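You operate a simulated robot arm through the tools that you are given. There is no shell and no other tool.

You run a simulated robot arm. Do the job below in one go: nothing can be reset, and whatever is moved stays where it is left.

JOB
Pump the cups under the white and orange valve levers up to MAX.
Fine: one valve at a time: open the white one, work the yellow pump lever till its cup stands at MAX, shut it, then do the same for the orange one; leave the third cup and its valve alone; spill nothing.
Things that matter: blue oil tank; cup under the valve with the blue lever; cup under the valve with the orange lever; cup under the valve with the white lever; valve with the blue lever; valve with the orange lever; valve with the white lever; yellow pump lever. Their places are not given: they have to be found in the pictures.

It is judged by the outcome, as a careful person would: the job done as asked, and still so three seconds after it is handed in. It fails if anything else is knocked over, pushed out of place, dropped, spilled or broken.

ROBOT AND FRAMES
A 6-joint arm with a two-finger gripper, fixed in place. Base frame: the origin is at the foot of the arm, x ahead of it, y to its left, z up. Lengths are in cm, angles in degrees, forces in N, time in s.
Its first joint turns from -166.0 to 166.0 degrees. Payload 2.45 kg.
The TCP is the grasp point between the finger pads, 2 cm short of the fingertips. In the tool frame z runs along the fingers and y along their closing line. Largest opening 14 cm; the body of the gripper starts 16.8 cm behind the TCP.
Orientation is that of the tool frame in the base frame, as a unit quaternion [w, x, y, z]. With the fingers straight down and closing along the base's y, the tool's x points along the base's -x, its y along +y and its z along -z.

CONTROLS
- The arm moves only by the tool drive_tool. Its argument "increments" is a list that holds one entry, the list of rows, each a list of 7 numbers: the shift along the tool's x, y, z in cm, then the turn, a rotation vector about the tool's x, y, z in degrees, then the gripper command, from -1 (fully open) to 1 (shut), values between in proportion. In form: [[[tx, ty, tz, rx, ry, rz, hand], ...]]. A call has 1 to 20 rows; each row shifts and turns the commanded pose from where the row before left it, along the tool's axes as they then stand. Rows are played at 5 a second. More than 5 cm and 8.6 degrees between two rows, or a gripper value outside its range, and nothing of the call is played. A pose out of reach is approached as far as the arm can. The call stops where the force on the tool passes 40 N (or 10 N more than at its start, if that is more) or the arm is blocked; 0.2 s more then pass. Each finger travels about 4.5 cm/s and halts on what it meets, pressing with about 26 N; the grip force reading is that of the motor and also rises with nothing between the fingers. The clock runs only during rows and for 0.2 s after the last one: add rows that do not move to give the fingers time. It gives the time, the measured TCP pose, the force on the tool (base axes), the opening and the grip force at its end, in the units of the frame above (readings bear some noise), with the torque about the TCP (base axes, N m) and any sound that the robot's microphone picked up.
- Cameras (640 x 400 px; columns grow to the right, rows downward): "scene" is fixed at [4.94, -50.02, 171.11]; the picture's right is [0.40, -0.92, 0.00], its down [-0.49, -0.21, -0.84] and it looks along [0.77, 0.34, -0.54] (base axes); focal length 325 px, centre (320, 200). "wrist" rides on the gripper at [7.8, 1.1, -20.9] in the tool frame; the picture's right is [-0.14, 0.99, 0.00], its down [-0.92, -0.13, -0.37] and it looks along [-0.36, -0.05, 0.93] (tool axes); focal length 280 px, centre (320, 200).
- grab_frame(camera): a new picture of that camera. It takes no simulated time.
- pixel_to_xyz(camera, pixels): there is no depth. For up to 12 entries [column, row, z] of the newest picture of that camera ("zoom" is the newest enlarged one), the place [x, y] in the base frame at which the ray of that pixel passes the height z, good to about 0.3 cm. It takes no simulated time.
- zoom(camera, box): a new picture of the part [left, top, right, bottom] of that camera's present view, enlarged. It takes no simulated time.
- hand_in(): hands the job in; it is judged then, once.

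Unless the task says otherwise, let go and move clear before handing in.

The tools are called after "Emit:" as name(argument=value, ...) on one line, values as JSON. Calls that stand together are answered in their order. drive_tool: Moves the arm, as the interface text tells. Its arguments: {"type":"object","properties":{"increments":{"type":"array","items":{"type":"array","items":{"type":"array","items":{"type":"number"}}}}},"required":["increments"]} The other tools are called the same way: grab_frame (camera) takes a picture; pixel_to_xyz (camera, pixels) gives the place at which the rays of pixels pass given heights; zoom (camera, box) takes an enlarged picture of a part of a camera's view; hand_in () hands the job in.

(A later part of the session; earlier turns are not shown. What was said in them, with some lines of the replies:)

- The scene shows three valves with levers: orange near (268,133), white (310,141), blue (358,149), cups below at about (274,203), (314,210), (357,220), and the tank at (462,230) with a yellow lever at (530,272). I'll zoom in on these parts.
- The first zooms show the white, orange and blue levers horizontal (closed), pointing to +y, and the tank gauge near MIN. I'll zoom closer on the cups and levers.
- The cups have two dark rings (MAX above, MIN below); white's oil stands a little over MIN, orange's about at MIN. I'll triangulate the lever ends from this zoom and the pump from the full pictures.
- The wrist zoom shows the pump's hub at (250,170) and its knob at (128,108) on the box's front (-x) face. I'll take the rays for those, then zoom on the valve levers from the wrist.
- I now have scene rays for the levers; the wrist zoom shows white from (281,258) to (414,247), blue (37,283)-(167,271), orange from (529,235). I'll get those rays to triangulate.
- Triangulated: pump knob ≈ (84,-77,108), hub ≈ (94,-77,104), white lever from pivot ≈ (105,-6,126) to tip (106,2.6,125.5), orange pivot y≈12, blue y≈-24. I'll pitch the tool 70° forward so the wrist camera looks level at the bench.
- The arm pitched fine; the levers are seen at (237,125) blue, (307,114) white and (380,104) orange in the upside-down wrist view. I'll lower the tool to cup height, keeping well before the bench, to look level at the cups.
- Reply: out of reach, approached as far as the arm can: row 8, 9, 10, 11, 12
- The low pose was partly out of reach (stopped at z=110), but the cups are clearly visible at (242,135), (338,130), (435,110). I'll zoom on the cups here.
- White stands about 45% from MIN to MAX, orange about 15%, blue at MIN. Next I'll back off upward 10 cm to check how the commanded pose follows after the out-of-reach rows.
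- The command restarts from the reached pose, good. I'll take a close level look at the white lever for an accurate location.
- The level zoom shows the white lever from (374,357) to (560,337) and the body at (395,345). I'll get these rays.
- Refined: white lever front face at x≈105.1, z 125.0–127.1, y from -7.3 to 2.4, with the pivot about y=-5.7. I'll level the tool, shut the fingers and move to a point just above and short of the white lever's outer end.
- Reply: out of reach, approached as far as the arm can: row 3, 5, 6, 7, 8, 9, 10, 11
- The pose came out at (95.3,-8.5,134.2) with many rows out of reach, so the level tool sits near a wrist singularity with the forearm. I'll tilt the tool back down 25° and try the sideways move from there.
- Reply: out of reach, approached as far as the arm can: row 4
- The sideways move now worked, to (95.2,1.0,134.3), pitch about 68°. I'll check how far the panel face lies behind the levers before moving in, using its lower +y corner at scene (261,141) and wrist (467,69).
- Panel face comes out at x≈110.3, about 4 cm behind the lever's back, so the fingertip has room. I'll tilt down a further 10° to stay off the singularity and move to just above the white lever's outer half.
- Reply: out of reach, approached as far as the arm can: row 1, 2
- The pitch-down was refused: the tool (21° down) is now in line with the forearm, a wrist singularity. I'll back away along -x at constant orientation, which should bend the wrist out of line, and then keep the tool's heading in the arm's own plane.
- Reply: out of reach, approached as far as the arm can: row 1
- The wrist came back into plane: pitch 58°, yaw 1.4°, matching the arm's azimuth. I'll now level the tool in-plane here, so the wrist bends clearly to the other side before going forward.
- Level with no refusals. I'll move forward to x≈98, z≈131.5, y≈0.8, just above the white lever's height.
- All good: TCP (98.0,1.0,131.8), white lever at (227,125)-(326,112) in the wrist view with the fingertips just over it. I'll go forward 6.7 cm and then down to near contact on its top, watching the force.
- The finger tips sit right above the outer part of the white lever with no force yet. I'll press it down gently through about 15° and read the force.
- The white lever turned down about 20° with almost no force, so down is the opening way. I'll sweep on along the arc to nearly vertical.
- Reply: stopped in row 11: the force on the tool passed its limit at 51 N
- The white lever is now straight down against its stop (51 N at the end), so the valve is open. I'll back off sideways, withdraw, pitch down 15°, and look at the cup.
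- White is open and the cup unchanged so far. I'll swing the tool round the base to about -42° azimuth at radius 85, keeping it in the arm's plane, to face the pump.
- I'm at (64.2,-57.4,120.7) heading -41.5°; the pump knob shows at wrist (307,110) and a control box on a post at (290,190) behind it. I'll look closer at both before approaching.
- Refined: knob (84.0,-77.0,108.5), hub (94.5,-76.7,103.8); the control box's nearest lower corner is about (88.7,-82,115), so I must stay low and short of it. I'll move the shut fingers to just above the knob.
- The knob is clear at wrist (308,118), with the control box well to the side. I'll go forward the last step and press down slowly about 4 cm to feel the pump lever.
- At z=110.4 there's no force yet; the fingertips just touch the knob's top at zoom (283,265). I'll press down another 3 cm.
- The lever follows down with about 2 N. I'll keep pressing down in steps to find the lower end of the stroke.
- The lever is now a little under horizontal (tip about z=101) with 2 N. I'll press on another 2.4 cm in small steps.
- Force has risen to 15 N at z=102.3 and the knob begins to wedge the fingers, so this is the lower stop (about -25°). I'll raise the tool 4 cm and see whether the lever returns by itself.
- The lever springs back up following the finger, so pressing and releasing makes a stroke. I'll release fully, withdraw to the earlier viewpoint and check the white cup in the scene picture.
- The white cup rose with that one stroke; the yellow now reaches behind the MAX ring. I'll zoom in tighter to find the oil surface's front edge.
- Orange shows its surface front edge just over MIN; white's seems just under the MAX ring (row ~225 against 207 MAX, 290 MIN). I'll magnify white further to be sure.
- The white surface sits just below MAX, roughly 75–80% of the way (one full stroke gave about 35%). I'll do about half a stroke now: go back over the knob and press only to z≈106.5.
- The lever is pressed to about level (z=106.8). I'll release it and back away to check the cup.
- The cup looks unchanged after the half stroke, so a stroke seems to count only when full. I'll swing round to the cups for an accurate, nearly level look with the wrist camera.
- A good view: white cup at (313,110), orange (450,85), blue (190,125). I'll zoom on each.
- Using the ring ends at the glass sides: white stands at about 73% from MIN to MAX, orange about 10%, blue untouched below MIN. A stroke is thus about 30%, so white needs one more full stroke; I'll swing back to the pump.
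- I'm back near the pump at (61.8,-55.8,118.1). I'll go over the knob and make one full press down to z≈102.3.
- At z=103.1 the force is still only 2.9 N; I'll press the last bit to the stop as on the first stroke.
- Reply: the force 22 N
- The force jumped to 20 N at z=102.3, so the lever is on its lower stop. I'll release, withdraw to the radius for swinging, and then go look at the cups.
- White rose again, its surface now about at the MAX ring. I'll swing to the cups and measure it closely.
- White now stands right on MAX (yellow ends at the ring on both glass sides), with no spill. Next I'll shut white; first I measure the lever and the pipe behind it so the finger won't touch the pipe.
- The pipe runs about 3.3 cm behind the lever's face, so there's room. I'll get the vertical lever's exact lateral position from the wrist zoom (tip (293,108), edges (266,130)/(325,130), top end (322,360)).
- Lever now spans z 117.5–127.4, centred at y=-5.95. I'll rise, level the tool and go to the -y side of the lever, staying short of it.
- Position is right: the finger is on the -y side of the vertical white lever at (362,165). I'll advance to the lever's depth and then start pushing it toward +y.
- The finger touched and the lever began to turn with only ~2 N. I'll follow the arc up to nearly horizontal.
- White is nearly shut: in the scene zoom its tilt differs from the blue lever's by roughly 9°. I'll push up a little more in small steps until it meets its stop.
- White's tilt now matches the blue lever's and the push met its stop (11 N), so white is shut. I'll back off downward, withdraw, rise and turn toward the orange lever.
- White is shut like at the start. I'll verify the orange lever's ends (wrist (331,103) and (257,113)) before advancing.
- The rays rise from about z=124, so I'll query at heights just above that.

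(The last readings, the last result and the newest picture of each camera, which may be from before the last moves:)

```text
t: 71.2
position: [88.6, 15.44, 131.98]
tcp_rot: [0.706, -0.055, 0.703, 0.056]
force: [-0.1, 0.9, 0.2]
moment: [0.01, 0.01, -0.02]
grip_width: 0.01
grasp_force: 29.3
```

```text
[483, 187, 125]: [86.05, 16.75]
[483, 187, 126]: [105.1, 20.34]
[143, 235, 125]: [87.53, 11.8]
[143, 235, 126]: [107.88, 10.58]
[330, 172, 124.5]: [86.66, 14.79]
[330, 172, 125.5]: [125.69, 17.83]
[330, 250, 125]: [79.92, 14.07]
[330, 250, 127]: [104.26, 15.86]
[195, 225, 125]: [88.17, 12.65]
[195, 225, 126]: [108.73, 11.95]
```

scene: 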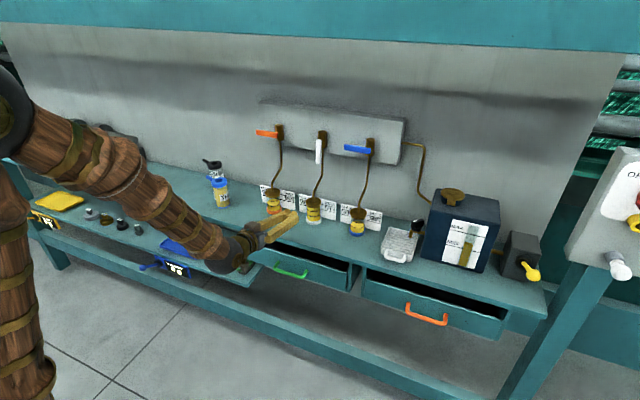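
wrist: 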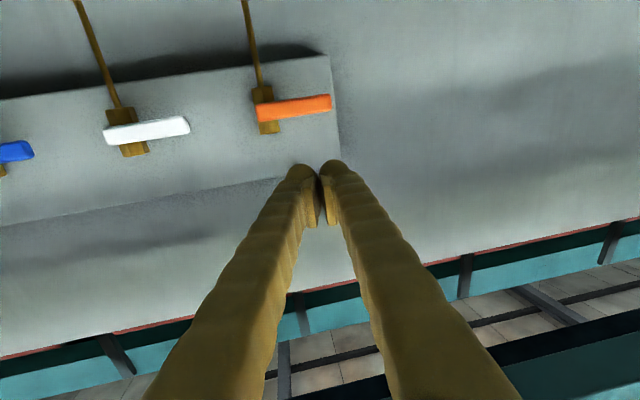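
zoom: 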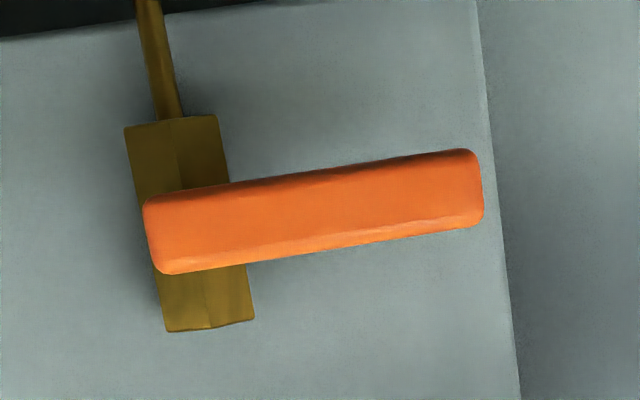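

Orange spans y 10.75–20.3 at z=126, exactly 18 cm over from white. I'll advance above its outer half and come down to just over contact.

Emit:
drive_tool(increments=[[[0, 0, 3.26, 0, 0, 0, 1], [0, 0, 3.26, 0, 0, 0, 1], [0, 0, 3.26, 0, 0, 0, 1], [0, 0, 3.26, 0, 0, 0, 1], [0, 0, 3.26, 0, 0, 0, 1], [0.8, 0, 0, 0, 0, 0, 1], [0.8, 0, 0, 0, 0, 0, 1], [0.6, 0, 0, 0, 0, 0, 1], [0, 0, 0, 0, 0, 0, 1]]])

Emit:
grab_frame(camera="wrist")

Emit:
zoom(camera="scene", box=[230, 110, 330, 180])

```text
t: 73.2
position: [104.34, 18.12, 129.87]
tcp_rot: [0.707, -0.055, 0.703, 0.056]
force: [0.4, -0.4, 0.2]
moment: [0.0, -0.07, -0.02]
grip_width: 0.0
grasp_force: 29.0
```

```text
taken
```

wrist: 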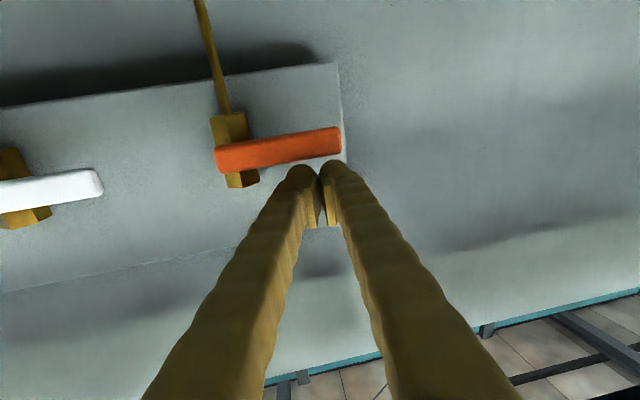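

```text
5.71 times, centred on (280, 145) of scene
```

zoom: 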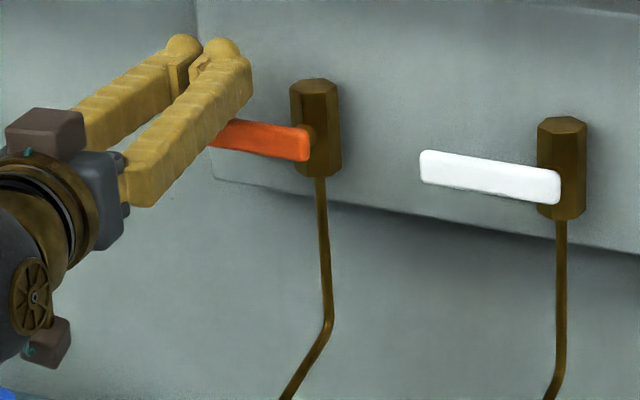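

The finger sits just above the orange lever at (340,140). I'll sweep it down along the same arc used for white.

Emit:
drive_tool(increments=[[[0, 0, 0.35, 0, 0, 0, 1], [0.935, 0.237, 0.037, 0, 0, 0, 1], [0.935, 0.237, 0.037, 0, 0, 0, 1], [0.74, 0.222, 0.035, 0, 0, 0, 1], [0.74, 0.222, 0.035, 0, 0, 0, 1], [0.845, -0.025, -0.004, 0, 0, 0, 1], [0.845, -0.025, -0.004, 0, 0, 0, 1], [0.865, -0.311, -0.049, 0, 0, 0, 1], [0.865, -0.311, -0.049, 0, 0, 0, 1], [0.785, -0.608, -0.096, 0, 0, 0, 1], [0.785, -0.608, -0.096, 0, 0, 0, 1], [0.39, -0.61, -0.097, 0, 0, 0, 1], [0.39, -0.5, -0.08, 0, 0, 0, 1], [0, 0, 0, 0, 0, 0, 1]]])

Emit:
grab_frame(camera="wrist")

Emit:
zoom(camera="scene", box=[230, 110, 330, 180])

```text
t: 76.2
position: [104.73, 15.98, 120.71]
tcp_rot: [0.707, -0.055, 0.703, 0.056]
force: [-0.2, -0.6, -0.3]
moment: [0.0, -0.01, 0.01]
grip_width: 0.0
grasp_force: 29.3
```

```text
taken
```

wrist: 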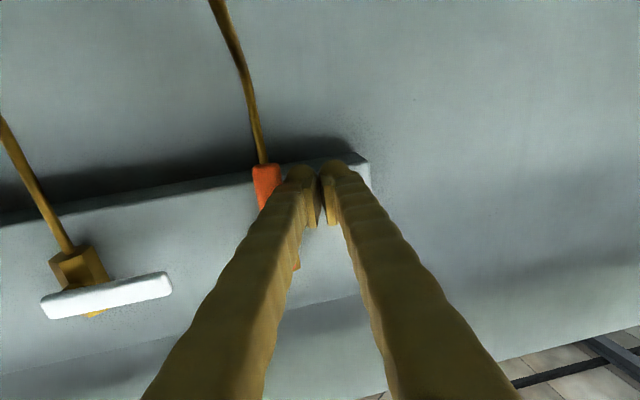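

```text
5.71 times, centred on (280, 145) of scene
```

zoom: 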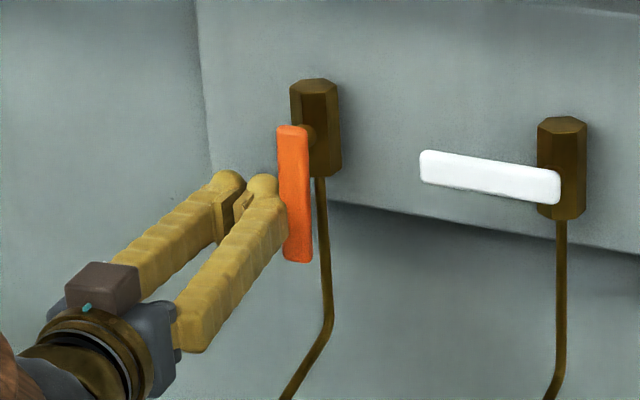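

The orange lever is nearly straight down with no force yet. I'll nudge it a little further toward -y to reach its stop.

Emit:
drive_tool(increments=[[[0, -0.15, -0.024, 0, 0, 0, 1], [0, -0.15, -0.024, 0, 0, 0, 1], [0, -0.12, -0.02, 0, 0, 0, 1], [0, 0, 0, 0, 0, 0, 1]]])

Emit:
zoom(camera="scene", box=[230, 110, 330, 180])

```text
t: 77.2
position: [104.79, 15.72, 120.7]
tcp_rot: [0.707, -0.056, 0.703, 0.056]
force: [-5.7, 18.5, -1.6]
moment: [-0.25, -0.06, -0.15]
grip_width: 0.0
grasp_force: 29.4
```

```text
5.71 times, centred on (280, 145) of scene
```

zoom: 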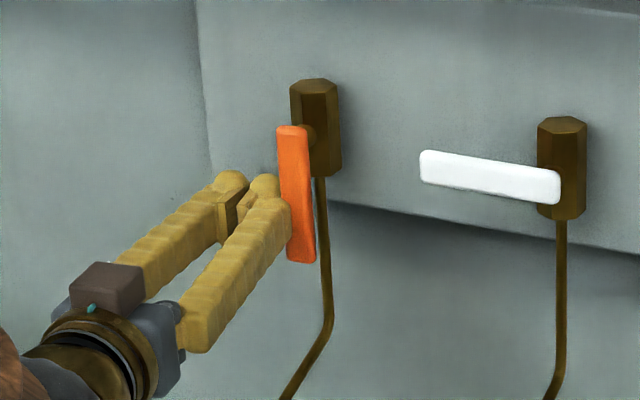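

Orange is on its stop (18 N), lined up with its pipe, so it's open. I'll back off, withdraw, and pitch down 15° again.

Emit:
drive_tool(increments=[[[0, 0.75, 0.1, 0, 0, 0, 1], [0, 0.75, 0.1, 0, 0, 0, 1], [0, 0, -4, 0, 0, 0, 1], [0, 0, -4, 0, 0, 0, 1], [0, 0, -4, 0, 0, 0, 1], [0, 0, -4, 0, 0, 0, 1], [0, 0, -4, 0, 0, 0, 1], [0, 0, 0, 0, 7.5, 0, 1], [0, 0, 0, 0, 7.5, 0, 1], [0, 0, 0, 0, 0, 0, 1]]])

Emit:
zoom(camera="scene", box=[240, 110, 400, 230])

```text
t: 79.4
position: [85.08, 14.02, 120.59]
tcp_rot: [0.609, -0.063, 0.789, 0.049]
force: [-0.7, 0.0, 0.7]
moment: [0.03, -0.02, 0.02]
grip_width: 0.0
grasp_force: 29.3
```

```text
3.33 times, centred on (320, 170) of scene
```

zoom: 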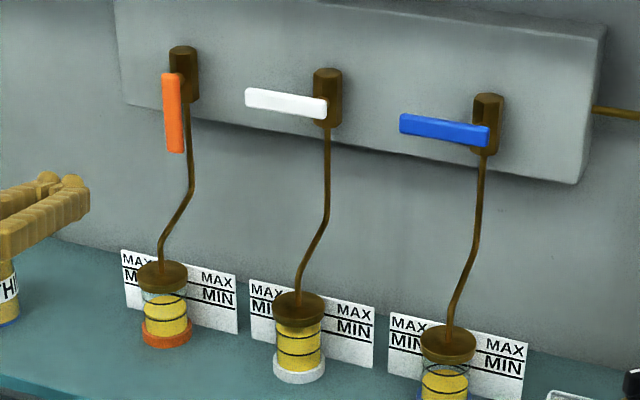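

Orange is open, white and blue are shut. Now I'll swing round to the pump, 51° at radius 86.

Emit:
drive_tool(increments=[[[0.034, -4.8, -0.13, 3.09, 0, 0.829, 1], [0.034, -4.8, -0.13, 3.09, 0, 0.829, 1], [0.034, -4.8, -0.13, 3.09, 0, 0.829, 1], [0.034, -4.8, -0.13, 3.09, 0, 0.829, 1], [0.034, -4.8, -0.13, 3.09, 0, 0.829, 1], [0.034, -4.8, -0.13, 3.09, 0, 0.829, 1], [0.034, -4.8, -0.13, 3.09, 0, 0.829, 1], [0.034, -4.8, -0.13, 3.09, 0, 0.829, 1], [0.034, -4.8, -0.13, 3.09, 0, 0.829, 1], [0.034, -4.8, -0.13, 3.09, 0, 0.829, 1], [0.034, -4.8, -0.13, 3.09, 0, 0.829, 1], [0.034, -4.8, -0.13, 3.09, 0, 0.829, 1], [0.034, -4.8, -0.13, 3.09, 0, 0.829, 1], [0.034, -4.8, -0.13, 3.09, 0, 0.829, 1], [0.034, -4.8, -0.13, 3.09, 0, 0.829, 1], [0.034, -4.8, -0.13, 3.09, 0, 0.829, 1], [0, 0, 0, 0, 0, 0, 1]]])

Emit:
grab_frame(camera="wrist")

```text
t: 83.0
position: [63.86, -57.16, 120.68]
tcp_rot: [0.57, 0.287, 0.739, -0.217]
force: [-0.4, -0.3, 0.0]
moment: [0.0, -0.02, -0.02]
grip_width: 0.0
grasp_force: 29.3
```

```text
taken
```

wrist: 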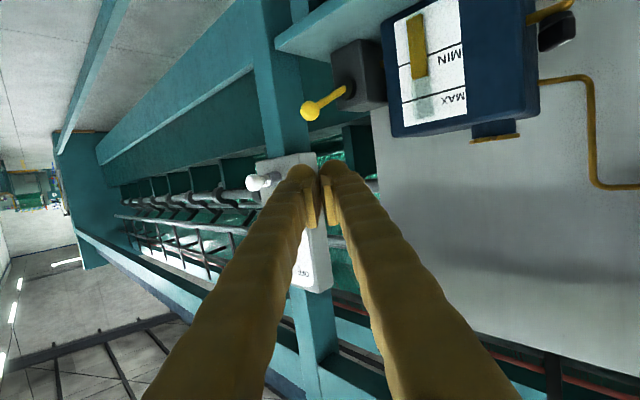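

I'm before the pump again, at the same pose as earlier. I'll go over the knob and make the first full press for orange.

Emit:
drive_tool(increments=[[[0.113, -0.168, 3.56, 0, 0, 0, 1], [0.113, -0.168, 3.56, 0, 0, 0, 1], [0.113, -0.168, 3.56, 0, 0, 0, 1], [0.113, -0.168, 3.56, 0, 0, 0, 1], [0.113, -0.168, 3.56, 0, 0, 0, 1], [0.113, -0.168, 3.56, 0, 0, 0, 1], [0.113, -0.168, 3.56, 0, 0, 0, 1], [0.113, -0.168, 3.56, 0, 0, 0, 1], [0.9, 0, 0.24, 0, 0, 0, 1], [0.9, 0, 0.24, 0, 0, 0, 1], [0.9, 0, 0.24, 0, 0, 0, 1], [0.9, 0, 0.24, 0, 0, 0, 1], [0.9, 0, 0.24, 0, 0, 0, 1], [0.9, 0, 0.24, 0, 0, 0, 1], [0.9, 0, 0.24, 0, 0, 0, 1], [0.9, 0, 0.24, 0, 0, 0, 1], [0.9, 0, 0.24, 0, 0, 0, 1], [0.58, 0, 0.155, 0, 0, 0, 1], [0, 0, 0, 0, 0, 0, 1]]])

Emit:
zoom(camera="wrist", box=[240, 60, 400, 220])

```text
t: 87.0
position: [83.17, -76.35, 103.23]
tcp_rot: [0.57, 0.287, 0.739, -0.217]
force: [-0.8, -0.3, 2.6]
moment: [-0.03, 0.08, -0.05]
grip_width: 0.0
grasp_force: 29.6
```

```text
2.50 times, centred on (320, 140) of wrist
```

zoom: 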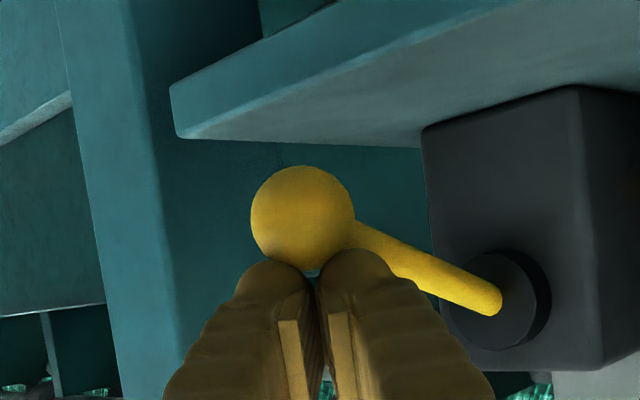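

Almost at the stop, z=103.2. I'll press the last 0.9 cm and read the force.

Emit:
drive_tool(increments=[[[0.29, 0, 0.08, 0, 0, 0, 1], [0.29, 0, 0.08, 0, 0, 0, 1], [0.3, 0, 0.08, 0, 0, 0, 1], [0, 0, 0, 0, 0, 0, 1]]])

```text
t: 88.0
position: [83.15, -76.47, 102.28]
tcp_rot: [0.569, 0.287, 0.739, -0.218]
force: [3.3, 4.4, 6.1]
moment: [0.11, -0.13, 0.03]
grip_width: 0.0
grasp_force: 29.8
```

Force is beginning to rise (about 8 N total); I'll press 0.2 cm more to be sure of the full stroke.

Emit:
drive_tool(increments=[[[0.2, 0, 0.05, 0, 0, 0, 1], [0, 0, 0, 0, 0, 0, 1]]])

```text
t: 88.6
position: [83.25, -76.33, 102.37]
tcp_rot: [0.572, 0.286, 0.738, -0.218]
force: [-2.1, 11.4, 20.2]
moment: [0.22, -0.19, 0.11]
grip_width: 0.0
grasp_force: 29.1
```

On the stop with 20 N. I'll release fully, then make the second full press in one go.

Emit:
drive_tool(increments=[[[-1.48, 0, -0.395, 0, 0, 0, 1], [-1.48, 0, -0.395, 0, 0, 0, 1], [-1.48, 0, -0.395, 0, 0, 0, 1], [-1.48, 0, -0.395, 0, 0, 0, 1], [-1.48, 0, -0.395, 0, 0, 0, 1], [-1.48, 0, -0.395, 0, 0, 0, 1], [-0.3, 0, -0.08, 0, 0, 0, 1], [0, 0, 0, 0, 0, 0, 1], [1.0, 0, 0.267, 0, 0, 0, 1], [1.0, 0, 0.267, 0, 0, 0, 1], [1.0, 0, 0.267, 0, 0, 0, 1], [1.0, 0, 0.267, 0, 0, 0, 1], [1.0, 0, 0.267, 0, 0, 0, 1], [1.0, 0, 0.267, 0, 0, 0, 1], [1.0, 0, 0.267, 0, 0, 0, 1], [1.0, 0, 0.267, 0, 0, 0, 1], [0.6, 0, 0.16, 0, 0, 0, 1], [0.3, 0, 0.08, 0, 0, 0, 1], [0.2, 0, 0.05, 0, 0, 0, 1], [0, 0, 0, 0, 0, 0, 1]]])

```text
t: 92.8
position: [83.33, -76.41, 102.33]
tcp_rot: [0.57, 0.287, 0.738, -0.218]
force: [5.1, 2.1, 7.4]
moment: [0.04, -0.19, 0.07]
grip_width: 0.0
grasp_force: 29.6
```

Force 9 N at z=102.3; I'll press a touch more to be sure, then release and withdraw to look.

Emit:
drive_tool(increments=[[[0.2, 0, 0.05, 0, 0, 0, 1], [0, 0, 0, 0, 0, 0, 1]]])

Emit:
zoom(camera="wrist", box=[240, 60, 400, 220])

```text
t: 93.4
position: [83.34, -76.46, 102.3]
tcp_rot: [0.57, 0.286, 0.738, -0.217]
force: [-3.7, 6.7, 24.8]
moment: [0.15, -0.15, 0.02]
grip_width: 0.02
grasp_force: 29.8
```

```text
2.50 times, centred on (320, 140) of wrist
```

zoom: 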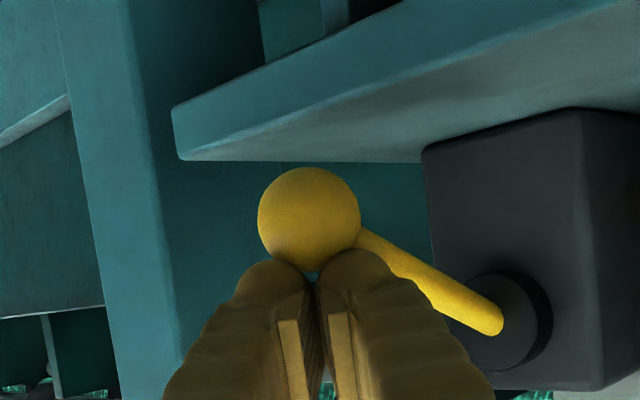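

The second press is on the stop at 25 N. I'll release, back away and check the orange cup in the scene view before the third stroke.

Emit:
drive_tool(increments=[[[-1.48, 0, -0.395, 0, 0, 0, 1], [-1.48, 0, -0.395, 0, 0, 0, 1], [-1.48, 0, -0.395, 0, 0, 0, 1], [-1.48, 0, -0.395, 0, 0, 0, 1], [-1.48, 0, -0.395, 0, 0, 0, 1], [-1.48, 0, -0.395, 0, 0, 0, 1], [-0.9, 0, -0.24, 0, 0, 0, 1], [-0.113, 0.168, -3.56, 0, 0, 0, 1], [-0.113, 0.168, -3.56, 0, 0, 0, 1], [-0.113, 0.168, -3.56, 0, 0, 0, 1], [-0.113, 0.168, -3.56, 0, 0, 0, 1], [-0.113, 0.168, -3.56, 0, 0, 0, 1], [-0.113, 0.168, -3.56, 0, 0, 0, 1], [-0.113, 0.168, -3.56, 0, 0, 0, 1], [0, 0, 0, 0, 0, 0, 1]]])

Emit:
zoom(camera="scene", box=[265, 197, 281, 207])

Emit:
zoom(camera="scene", box=[306, 206, 322, 216])

Emit:
grab_frame(camera="wrist")

```text
t: 96.6
position: [66.19, -59.55, 119.32]
tcp_rot: [0.569, 0.287, 0.739, -0.217]
force: [0.5, -1.0, -0.7]
moment: [0.01, 0.02, 0.03]
grip_width: 0.0
grasp_force: 29.1
```

```text
16.00 times, centred on (273, 202) of scene
```

zoom: 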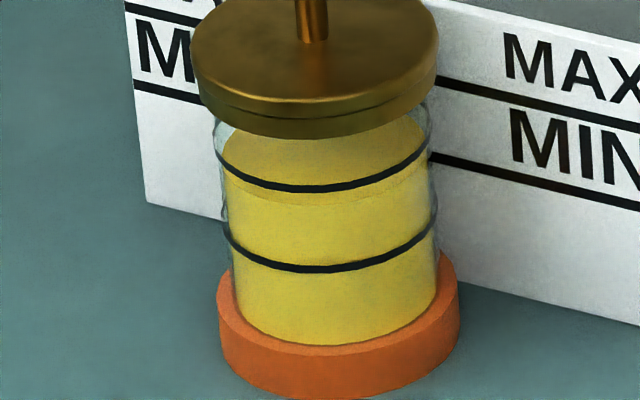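

```text
16.00 times, centred on (314, 211) of scene
```

zoom: 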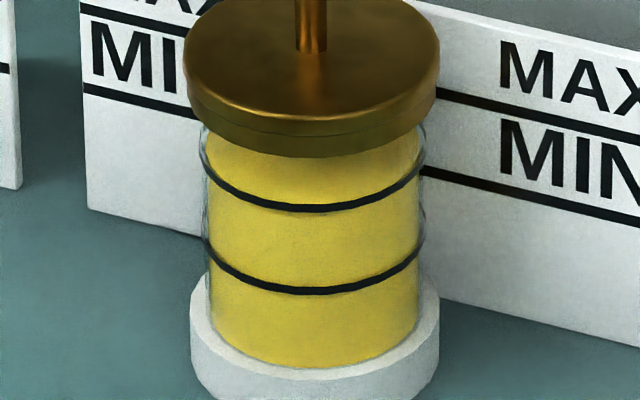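

```text
taken
```

wrist: 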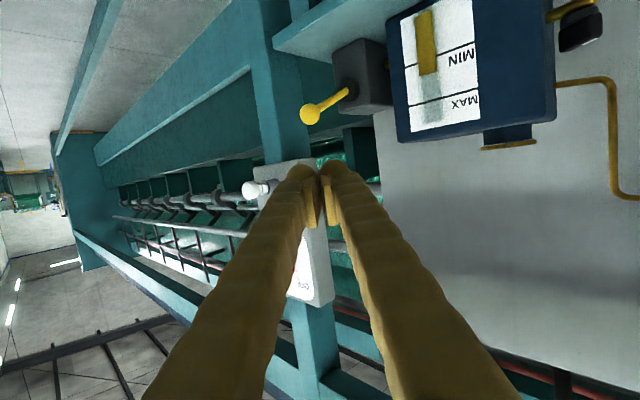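

Orange is now at about 70% (surface front edge row ~205 between MAX 188 and MIN 268), white unchanged. One more full stroke should bring it to MAX.

Emit:
drive_tool(increments=[[[0.113, -0.168, 3.56, 0, 0, 0, 1], [0.113, -0.168, 3.56, 0, 0, 0, 1], [0.113, -0.168, 3.56, 0, 0, 0, 1], [0.113, -0.168, 3.56, 0, 0, 0, 1], [0.113, -0.168, 3.56, 0, 0, 0, 1], [0.113, -0.168, 3.56, 0, 0, 0, 1], [0.113, -0.168, 3.56, 0, 0, 0, 1], [1.0, 0, 0.267, 0, 0, 0, 1], [1.0, 0, 0.267, 0, 0, 0, 1], [1.0, 0, 0.267, 0, 0, 0, 1], [1.0, 0, 0.267, 0, 0, 0, 1], [1.0, 0, 0.267, 0, 0, 0, 1], [1.0, 0, 0.267, 0, 0, 0, 1], [1.0, 0, 0.267, 0, 0, 0, 1], [1.0, 0, 0.267, 0, 0, 0, 1], [1.0, 0, 0.267, 0, 0, 0, 1], [0.3, 0, 0.08, 0, 0, 0, 1], [0, 0, 0, 0, 0, 0, 1]]])

```text
t: 100.4
position: [83.22, -76.33, 102.53]
tcp_rot: [0.569, 0.286, 0.74, -0.216]
force: [4.0, 2.2, 4.6]
moment: [0.03, -0.14, 0.01]
grip_width: 0.0
grasp_force: 29.5
```

The knob is nearly at the stop at z=102.5; I'll press the last bit and read the force.

Emit:
drive_tool(increments=[[[0.2, 0, 0.05, 0, 0, 0, 1], [0.2, 0, 0.05, 0, 0, 0, 1], [0, 0, 0, 0, 0, 0, 1]]])

```text
t: 101.2
position: [83.19, -76.38, 102.4]
tcp_rot: [0.57, 0.286, 0.739, -0.217]
force: [-1.5, 3.7, 14.8]
moment: [0.07, -0.17, 0.01]
grip_width: 0.0
grasp_force: 29.2
```

The third press is on the stop (15 N, z=102.4). I'll release, back away to the swing radius and look at the cups.

Emit:
drive_tool(increments=[[[-1.48, 0, -0.395, 0, 0, 0, 1], [-1.48, 0, -0.395, 0, 0, 0, 1], [-1.48, 0, -0.395, 0, 0, 0, 1], [-1.48, 0, -0.395, 0, 0, 0, 1], [-1.48, 0, -0.395, 0, 0, 0, 1], [-1.48, 0, -0.395, 0, 0, 0, 1], [-0.9, 0, -0.24, 0, 0, 0, 1], [-0.113, 0.168, -3.56, 0, 0, 0, 1], [-0.113, 0.168, -3.56, 0, 0, 0, 1], [-0.113, 0.168, -3.56, 0, 0, 0, 1], [-0.113, 0.168, -3.56, 0, 0, 0, 1], [-0.113, 0.168, -3.56, 0, 0, 0, 1], [-0.113, 0.168, -3.56, 0, 0, 0, 1], [-0.113, 0.168, -3.56, 0, 0, 0, 1], [0, 0, -3.0, 0, 0, 0, 1], [0, 0, 0, 0, 0, 0, 1]]])

Emit:
zoom(camera="scene", box=[265, 197, 281, 207])

Emit:
grab_frame(camera="wrist")

```text
t: 104.6
position: [64.24, -57.57, 120.05]
tcp_rot: [0.569, 0.287, 0.74, -0.216]
force: [0.6, 0.0, 0.0]
moment: [0.01, 0.02, 0.01]
grip_width: 0.0
grasp_force: 29.2
```

```text
16.00 times, centred on (273, 202) of scene
```

zoom: 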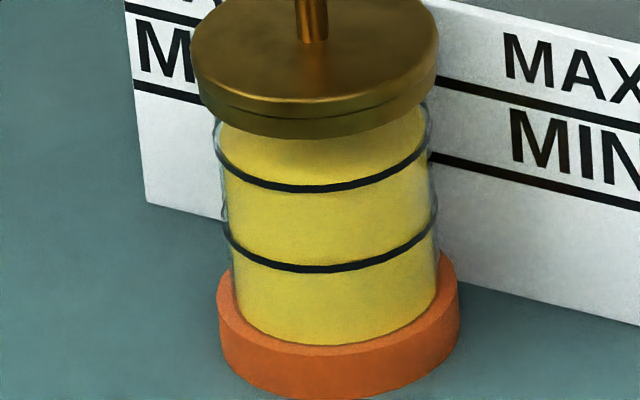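

```text
taken
```

wrist: 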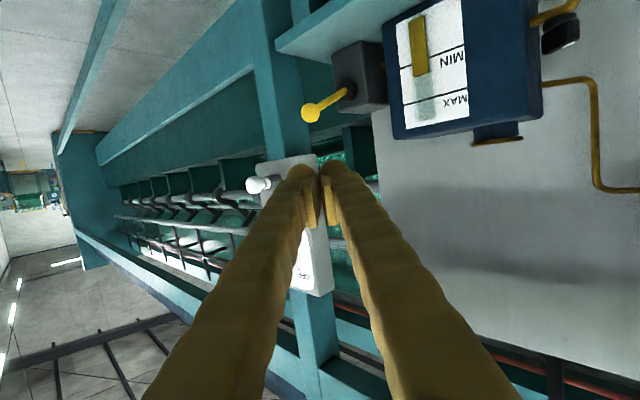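

The orange cup's surface is now at the MAX ring. I'll swing over to the cups for the close level check.

Emit:
drive_tool(increments=[[[0.9, 4.75, -0.1, -3.09, 0, -0.829, 1], [0.9, 4.75, -0.1, -3.09, 0, -0.829, 1], [0.9, 4.75, -0.1, -3.09, 0, -0.829, 1], [0.9, 4.75, -0.1, -3.09, 0, -0.829, 1], [0.9, 4.75, -0.1, -3.09, 0, -0.829, 1], [0.9, 4.75, -0.1, -3.09, 0, -0.829, 1], [0.9, 4.75, -0.1, -3.09, 0, -0.829, 1], [0.9, 4.75, -0.1, -3.09, 0, -0.829, 1], [0.9, 4.75, -0.1, -3.09, 0, -0.829, 1], [0.9, 4.75, -0.1, -3.09, 0, -0.829, 1], [0.9, 4.75, -0.1, -3.09, 0, -0.829, 1], [0.9, 4.75, -0.1, -3.09, 0, -0.829, 1], [0.9, 4.75, -0.1, -3.09, 0, -0.829, 1], [0.9, 4.75, -0.1, -3.09, 0, -0.829, 1], [0, 0, 0, 0, 0, 0, 1]]])

Emit:
grab_frame(camera="wrist")

```text
t: 107.8
position: [83.31, 4.53, 108.65]
tcp_rot: [0.61, -0.018, 0.792, 0.015]
force: [0.7, 0.2, -0.1]
moment: [0.01, 0.02, 0.0]
grip_width: 0.02
grasp_force: 29.3
```

```text
taken
```

wrist: 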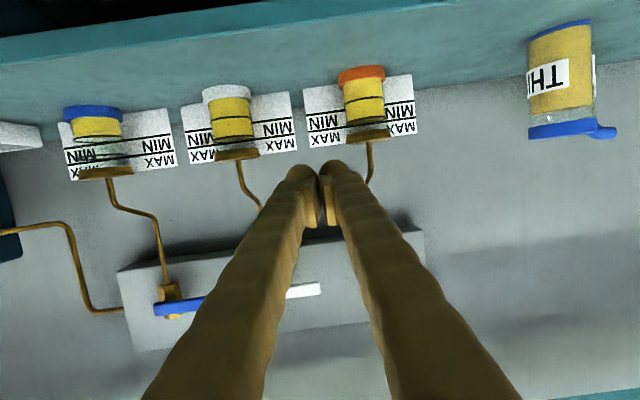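

The cups show at (365,97) orange, (230,115) white, (97,125) blue. I'll zoom on them.

Emit:
zoom(camera="wrist", box=[333, 60, 397, 145])

Emit:
zoom(camera="wrist", box=[200, 80, 264, 165])

Emit:
zoom(camera="wrist", box=[65, 95, 135, 185])

```text
4.71 times, centred on (365, 102) of wrist
```

zoom: 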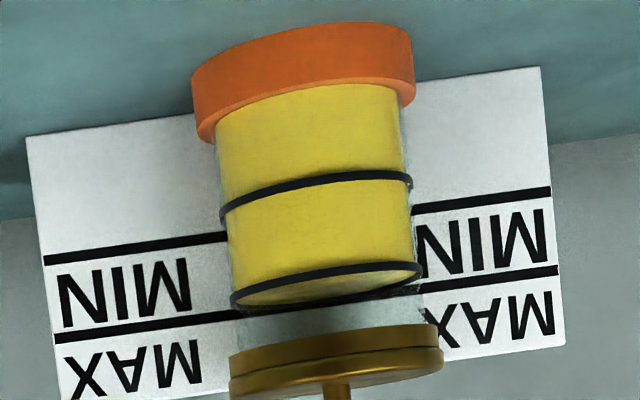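

```text
4.71 times, centred on (232, 122) of wrist
```

zoom: 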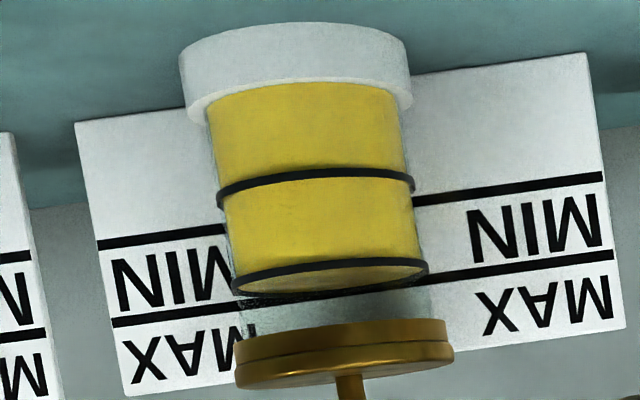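

```text
4.44 times, centred on (100, 140) of wrist
```

zoom: 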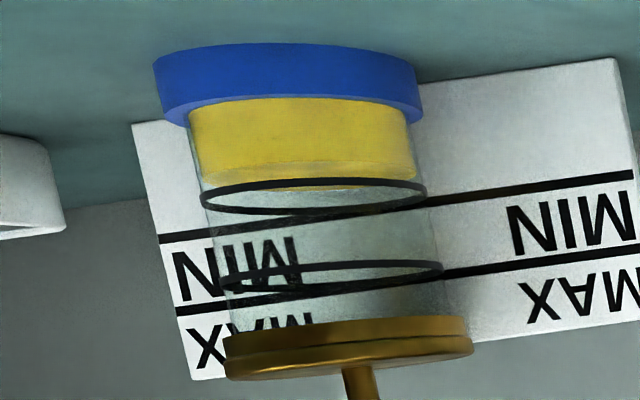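

Both orange and white stand right on their MAX rings; blue is untouched. Now I'll shut orange: rise, level, turn slightly and go to the -y side of its lever.

Emit:
drive_tool(increments=[[[-3.32, 0, -0.89, 0, 0, 0, 1], [-3.32, 0, -0.89, 0, 0, 0, 1], [-3.32, 0, -0.89, 0, 0, 0, 1], [0, 0, 0, 0, -7.5, 0, 1], [0, 0, 0, 0, -7.5, 0, 1], [0, 0, 0, -2.8, 0, 0, 1], [0, 0.45, 3.41, 0, 0, 0, 1], [0, 0.45, 3.41, 0, 0, 0, 1], [0, 0.45, 3.41, 0, 0, 0, 1], [0, 0.45, 3.41, 0, 0, 0, 1], [0, 0, 0, 0, 0, 0, 1]]])

Emit:
grab_frame(camera="wrist")

Emit:
zoom(camera="scene", box=[230, 110, 390, 230])

```text
t: 110.2
position: [96.93, 7.46, 118.98]
tcp_rot: [0.708, -0.034, 0.705, 0.034]
force: [-0.5, 0.1, -0.1]
moment: [0.02, 0.0, -0.01]
grip_width: 0.02
grasp_force: 29.0
```

```text
taken
```

wrist: 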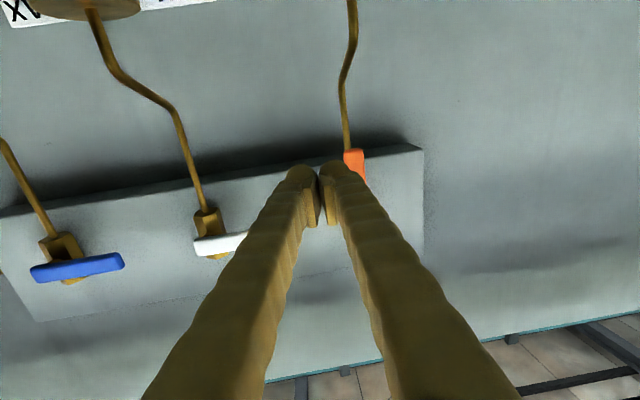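

```text
3.33 times, centred on (310, 170) of scene
```

zoom: 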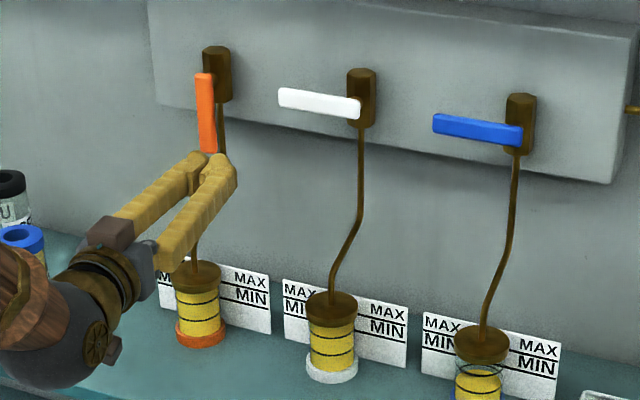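

The finger is on the -y side of the orange lever at (354,165). I'll shift a little to -y, advance to lever depth and touch it.

Emit:
drive_tool(increments=[[[0, -0.9, 0, 0, 0, 0, 1], [0, 0, 3.9, 0, 0, 0, 1], [0, 0, 3.85, 0, 0, 0, 1], [0, 0.7, 0.07, 0, 0, 0, 1], [0, 0.7, 0.07, 0, 0, 0, 1], [0, 0, 0, 0, 0, 0, 1]]])

Emit:
zoom(camera="scene", box=[230, 110, 330, 180])

```text
t: 111.6
position: [104.73, 8.92, 119.18]
tcp_rot: [0.708, -0.033, 0.704, 0.035]
force: [0.3, -2.3, -1.9]
moment: [0.01, 0.06, -0.04]
grip_width: 0.01
grasp_force: 29.0
```

```text
5.71 times, centred on (280, 145) of scene
```

zoom: 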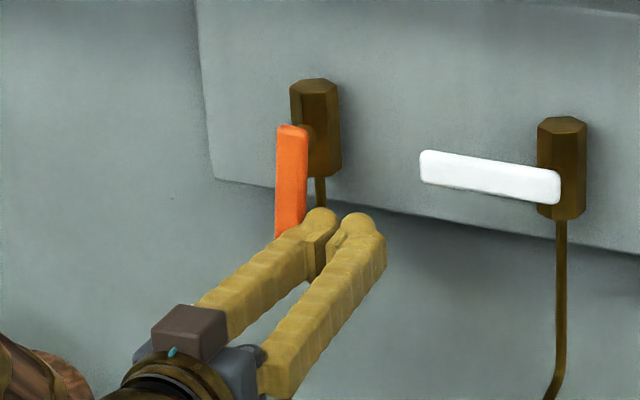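

Touching with ~2 N. I'll follow the arc to bring the orange lever up to nearly horizontal.

Emit:
drive_tool(increments=[[[0.29, 0.607, 0.059, 0, 0, 0, 1], [0.29, 0.607, 0.059, 0, 0, 0, 1], [0.05, 0.79, 0.076, 0, 0, 0, 1], [0.05, 0.79, 0.076, 0, 0, 0, 1], [-0.2, 0.816, 0.079, 0, 0, 0, 1], [-0.2, 0.816, 0.079, 0, 0, 0, 1], [-0.44, 0.771, 0.074, 0, 0, 0, 1], [-0.44, 0.771, 0.074, 0, 0, 0, 1], [-0.675, 0.647, 0.062, 0, 0, 0, 1], [-0.675, 0.647, 0.062, 0, 0, 0, 1], [-0.435, 0.21, 0.02, 0, 0, 0, 1], [-0.435, 0.21, 0.02, 0, 0, 0, 1], [0, 0, 0, 0, 0, 0, 1]]])

Emit:
zoom(camera="scene", box=[230, 110, 330, 180])

```text
t: 114.4
position: [104.69, 16.48, 121.92]
tcp_rot: [0.709, -0.034, 0.704, 0.035]
force: [-0.1, 0.8, 0.4]
moment: [0.02, 0.0, 0.03]
grip_width: 0.0
grasp_force: 29.4
```

```text
5.71 times, centred on (280, 145) of scene
```

zoom: 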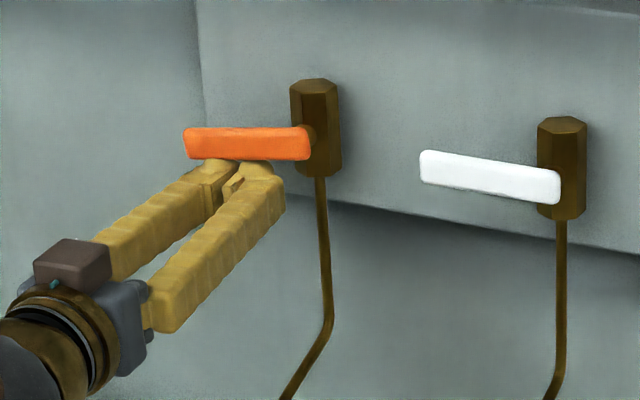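

Orange is almost level; about 7° remains against its starting tilt. I'll push up in small steps to its stop.

Emit:
drive_tool(increments=[[[-0.3, 0.05, 0, 0, 0, 0, 1], [-0.3, 0.05, 0, 0, 0, 0, 1], [-0.3, 0, 0, 0, 0, 0, 1], [-0.2, 0, 0, 0, 0, 0, 1], [0, 0, 0, 0, 0, 0, 1]]])

Emit:
zoom(camera="scene", box=[230, 110, 330, 180])

```text
t: 115.6
position: [104.69, 16.5, 122.74]
tcp_rot: [0.707, -0.032, 0.706, 0.033]
force: [-7.9, 1.8, -17.8]
moment: [-0.05, -0.01, -0.01]
grip_width: 0.62
grasp_force: 29.4
```

```text
5.71 times, centred on (280, 145) of scene
```

zoom: 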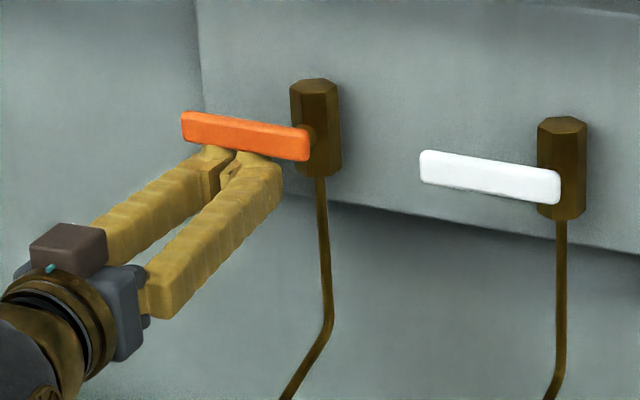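

Orange is back on its closed stop (18 N) with its starting tilt. I'll back off downward, withdraw and check everything.

Emit:
drive_tool(increments=[[[0.7, 0, 0, 0, 0, 0, 1], [0.7, 0, 0, 0, 0, 0, 1], [0, 0, -4, 0, 0, 0, 1], [0, 0, -4, 0, 0, 0, 1], [0, 0, -4, 0, 0, 0, 1], [0, 0, -4, 0, 0, 0, 1], [0, 0, -4, 0, 0, 0, 1], [0, 0, -3, 0, 0, 0, 1], [-4, 0, 0, 0, 0, 0, 1], [-4, 0, 0, 0, 0, 0, 1], [-4, 0, 0, 0, 0, 0, 1], [0, 0, 0, 0, 0, 0, 1]]])

Emit:
grab_frame(camera="scene")

Emit:
zoom(camera="scene", box=[240, 110, 400, 230])

Emit:
zoom(camera="scene", box=[265, 197, 281, 207])

Emit:
zoom(camera="scene", box=[306, 206, 322, 216])

Emit:
zoom(camera="scene", box=[380, 170, 560, 300])

```text
t: 118.2
position: [81.66, 14.45, 133.42]
tcp_rot: [0.708, -0.033, 0.705, 0.034]
force: [-0.3, 0.2, 0.3]
moment: [0.0, 0.0, -0.01]
grip_width: 0.01
grasp_force: 29.7
```

```text
taken
```

scene: 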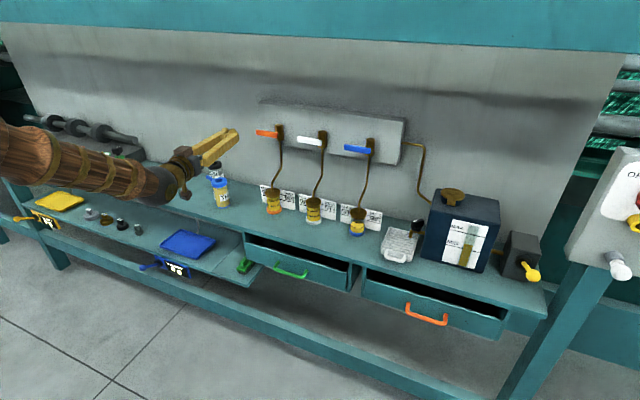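

```text
3.33 times, centred on (320, 170) of scene
```

zoom: 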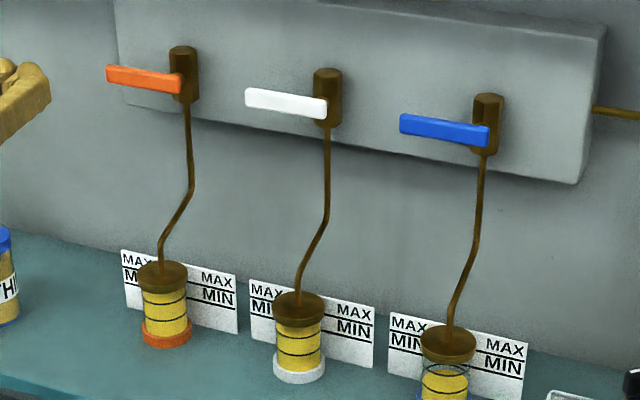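

```text
16.00 times, centred on (273, 202) of scene
```

zoom: 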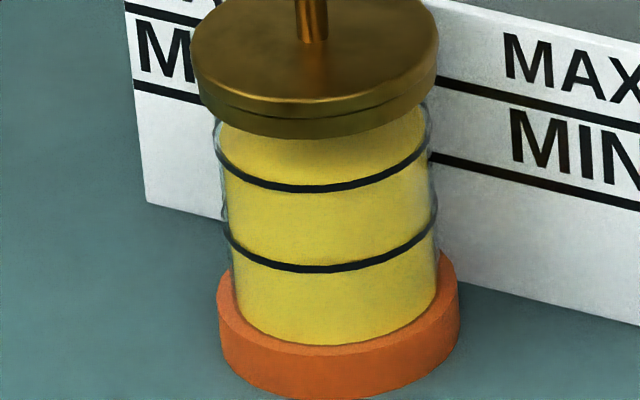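

```text
16.00 times, centred on (314, 211) of scene
```

zoom: 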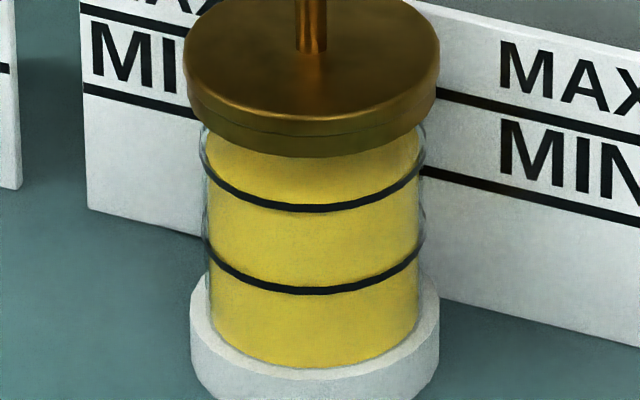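

```text
3.08 times, centred on (470, 235) of scene
```

zoom: 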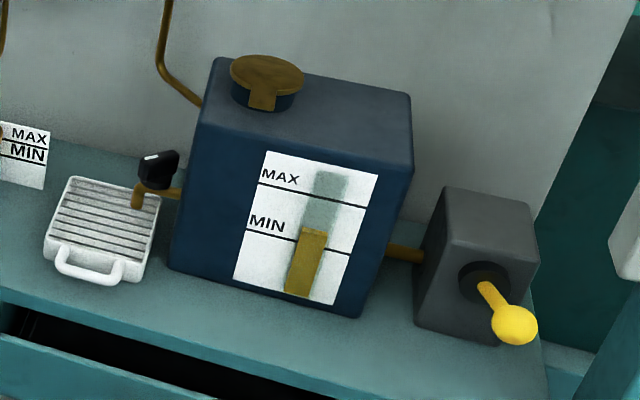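

All three levers have their starting tilt, and white and orange stand on their MAX rings. The blue cup and valve are untouched, the pump lever is back up, nothing is spilled and the arm is clear, so I'm handing in.

Emit:
hand_in()

```text
The job is handed in.
```

The white and orange cups are both filled to their MAX rings, and I've handed the job in; no verdict has come back yet.

- **White:** I opened the valve and pumped two full strokes. I checked the level against the MAX ring in the wrist camera, then shut the valve against its stop.
- **Orange:** I did the same, and it took three full strokes. That valve is also shut against its stop.
- **Pump lever:** It only counts when pressed all the way down. One half stroke I tried on white made no visible change to the level.
- **Everything else:** The blue valve and its cup were not touched. I saw no spill, the yellow pump lever sprang back to its starting position, and the arm is well clear of the bench.
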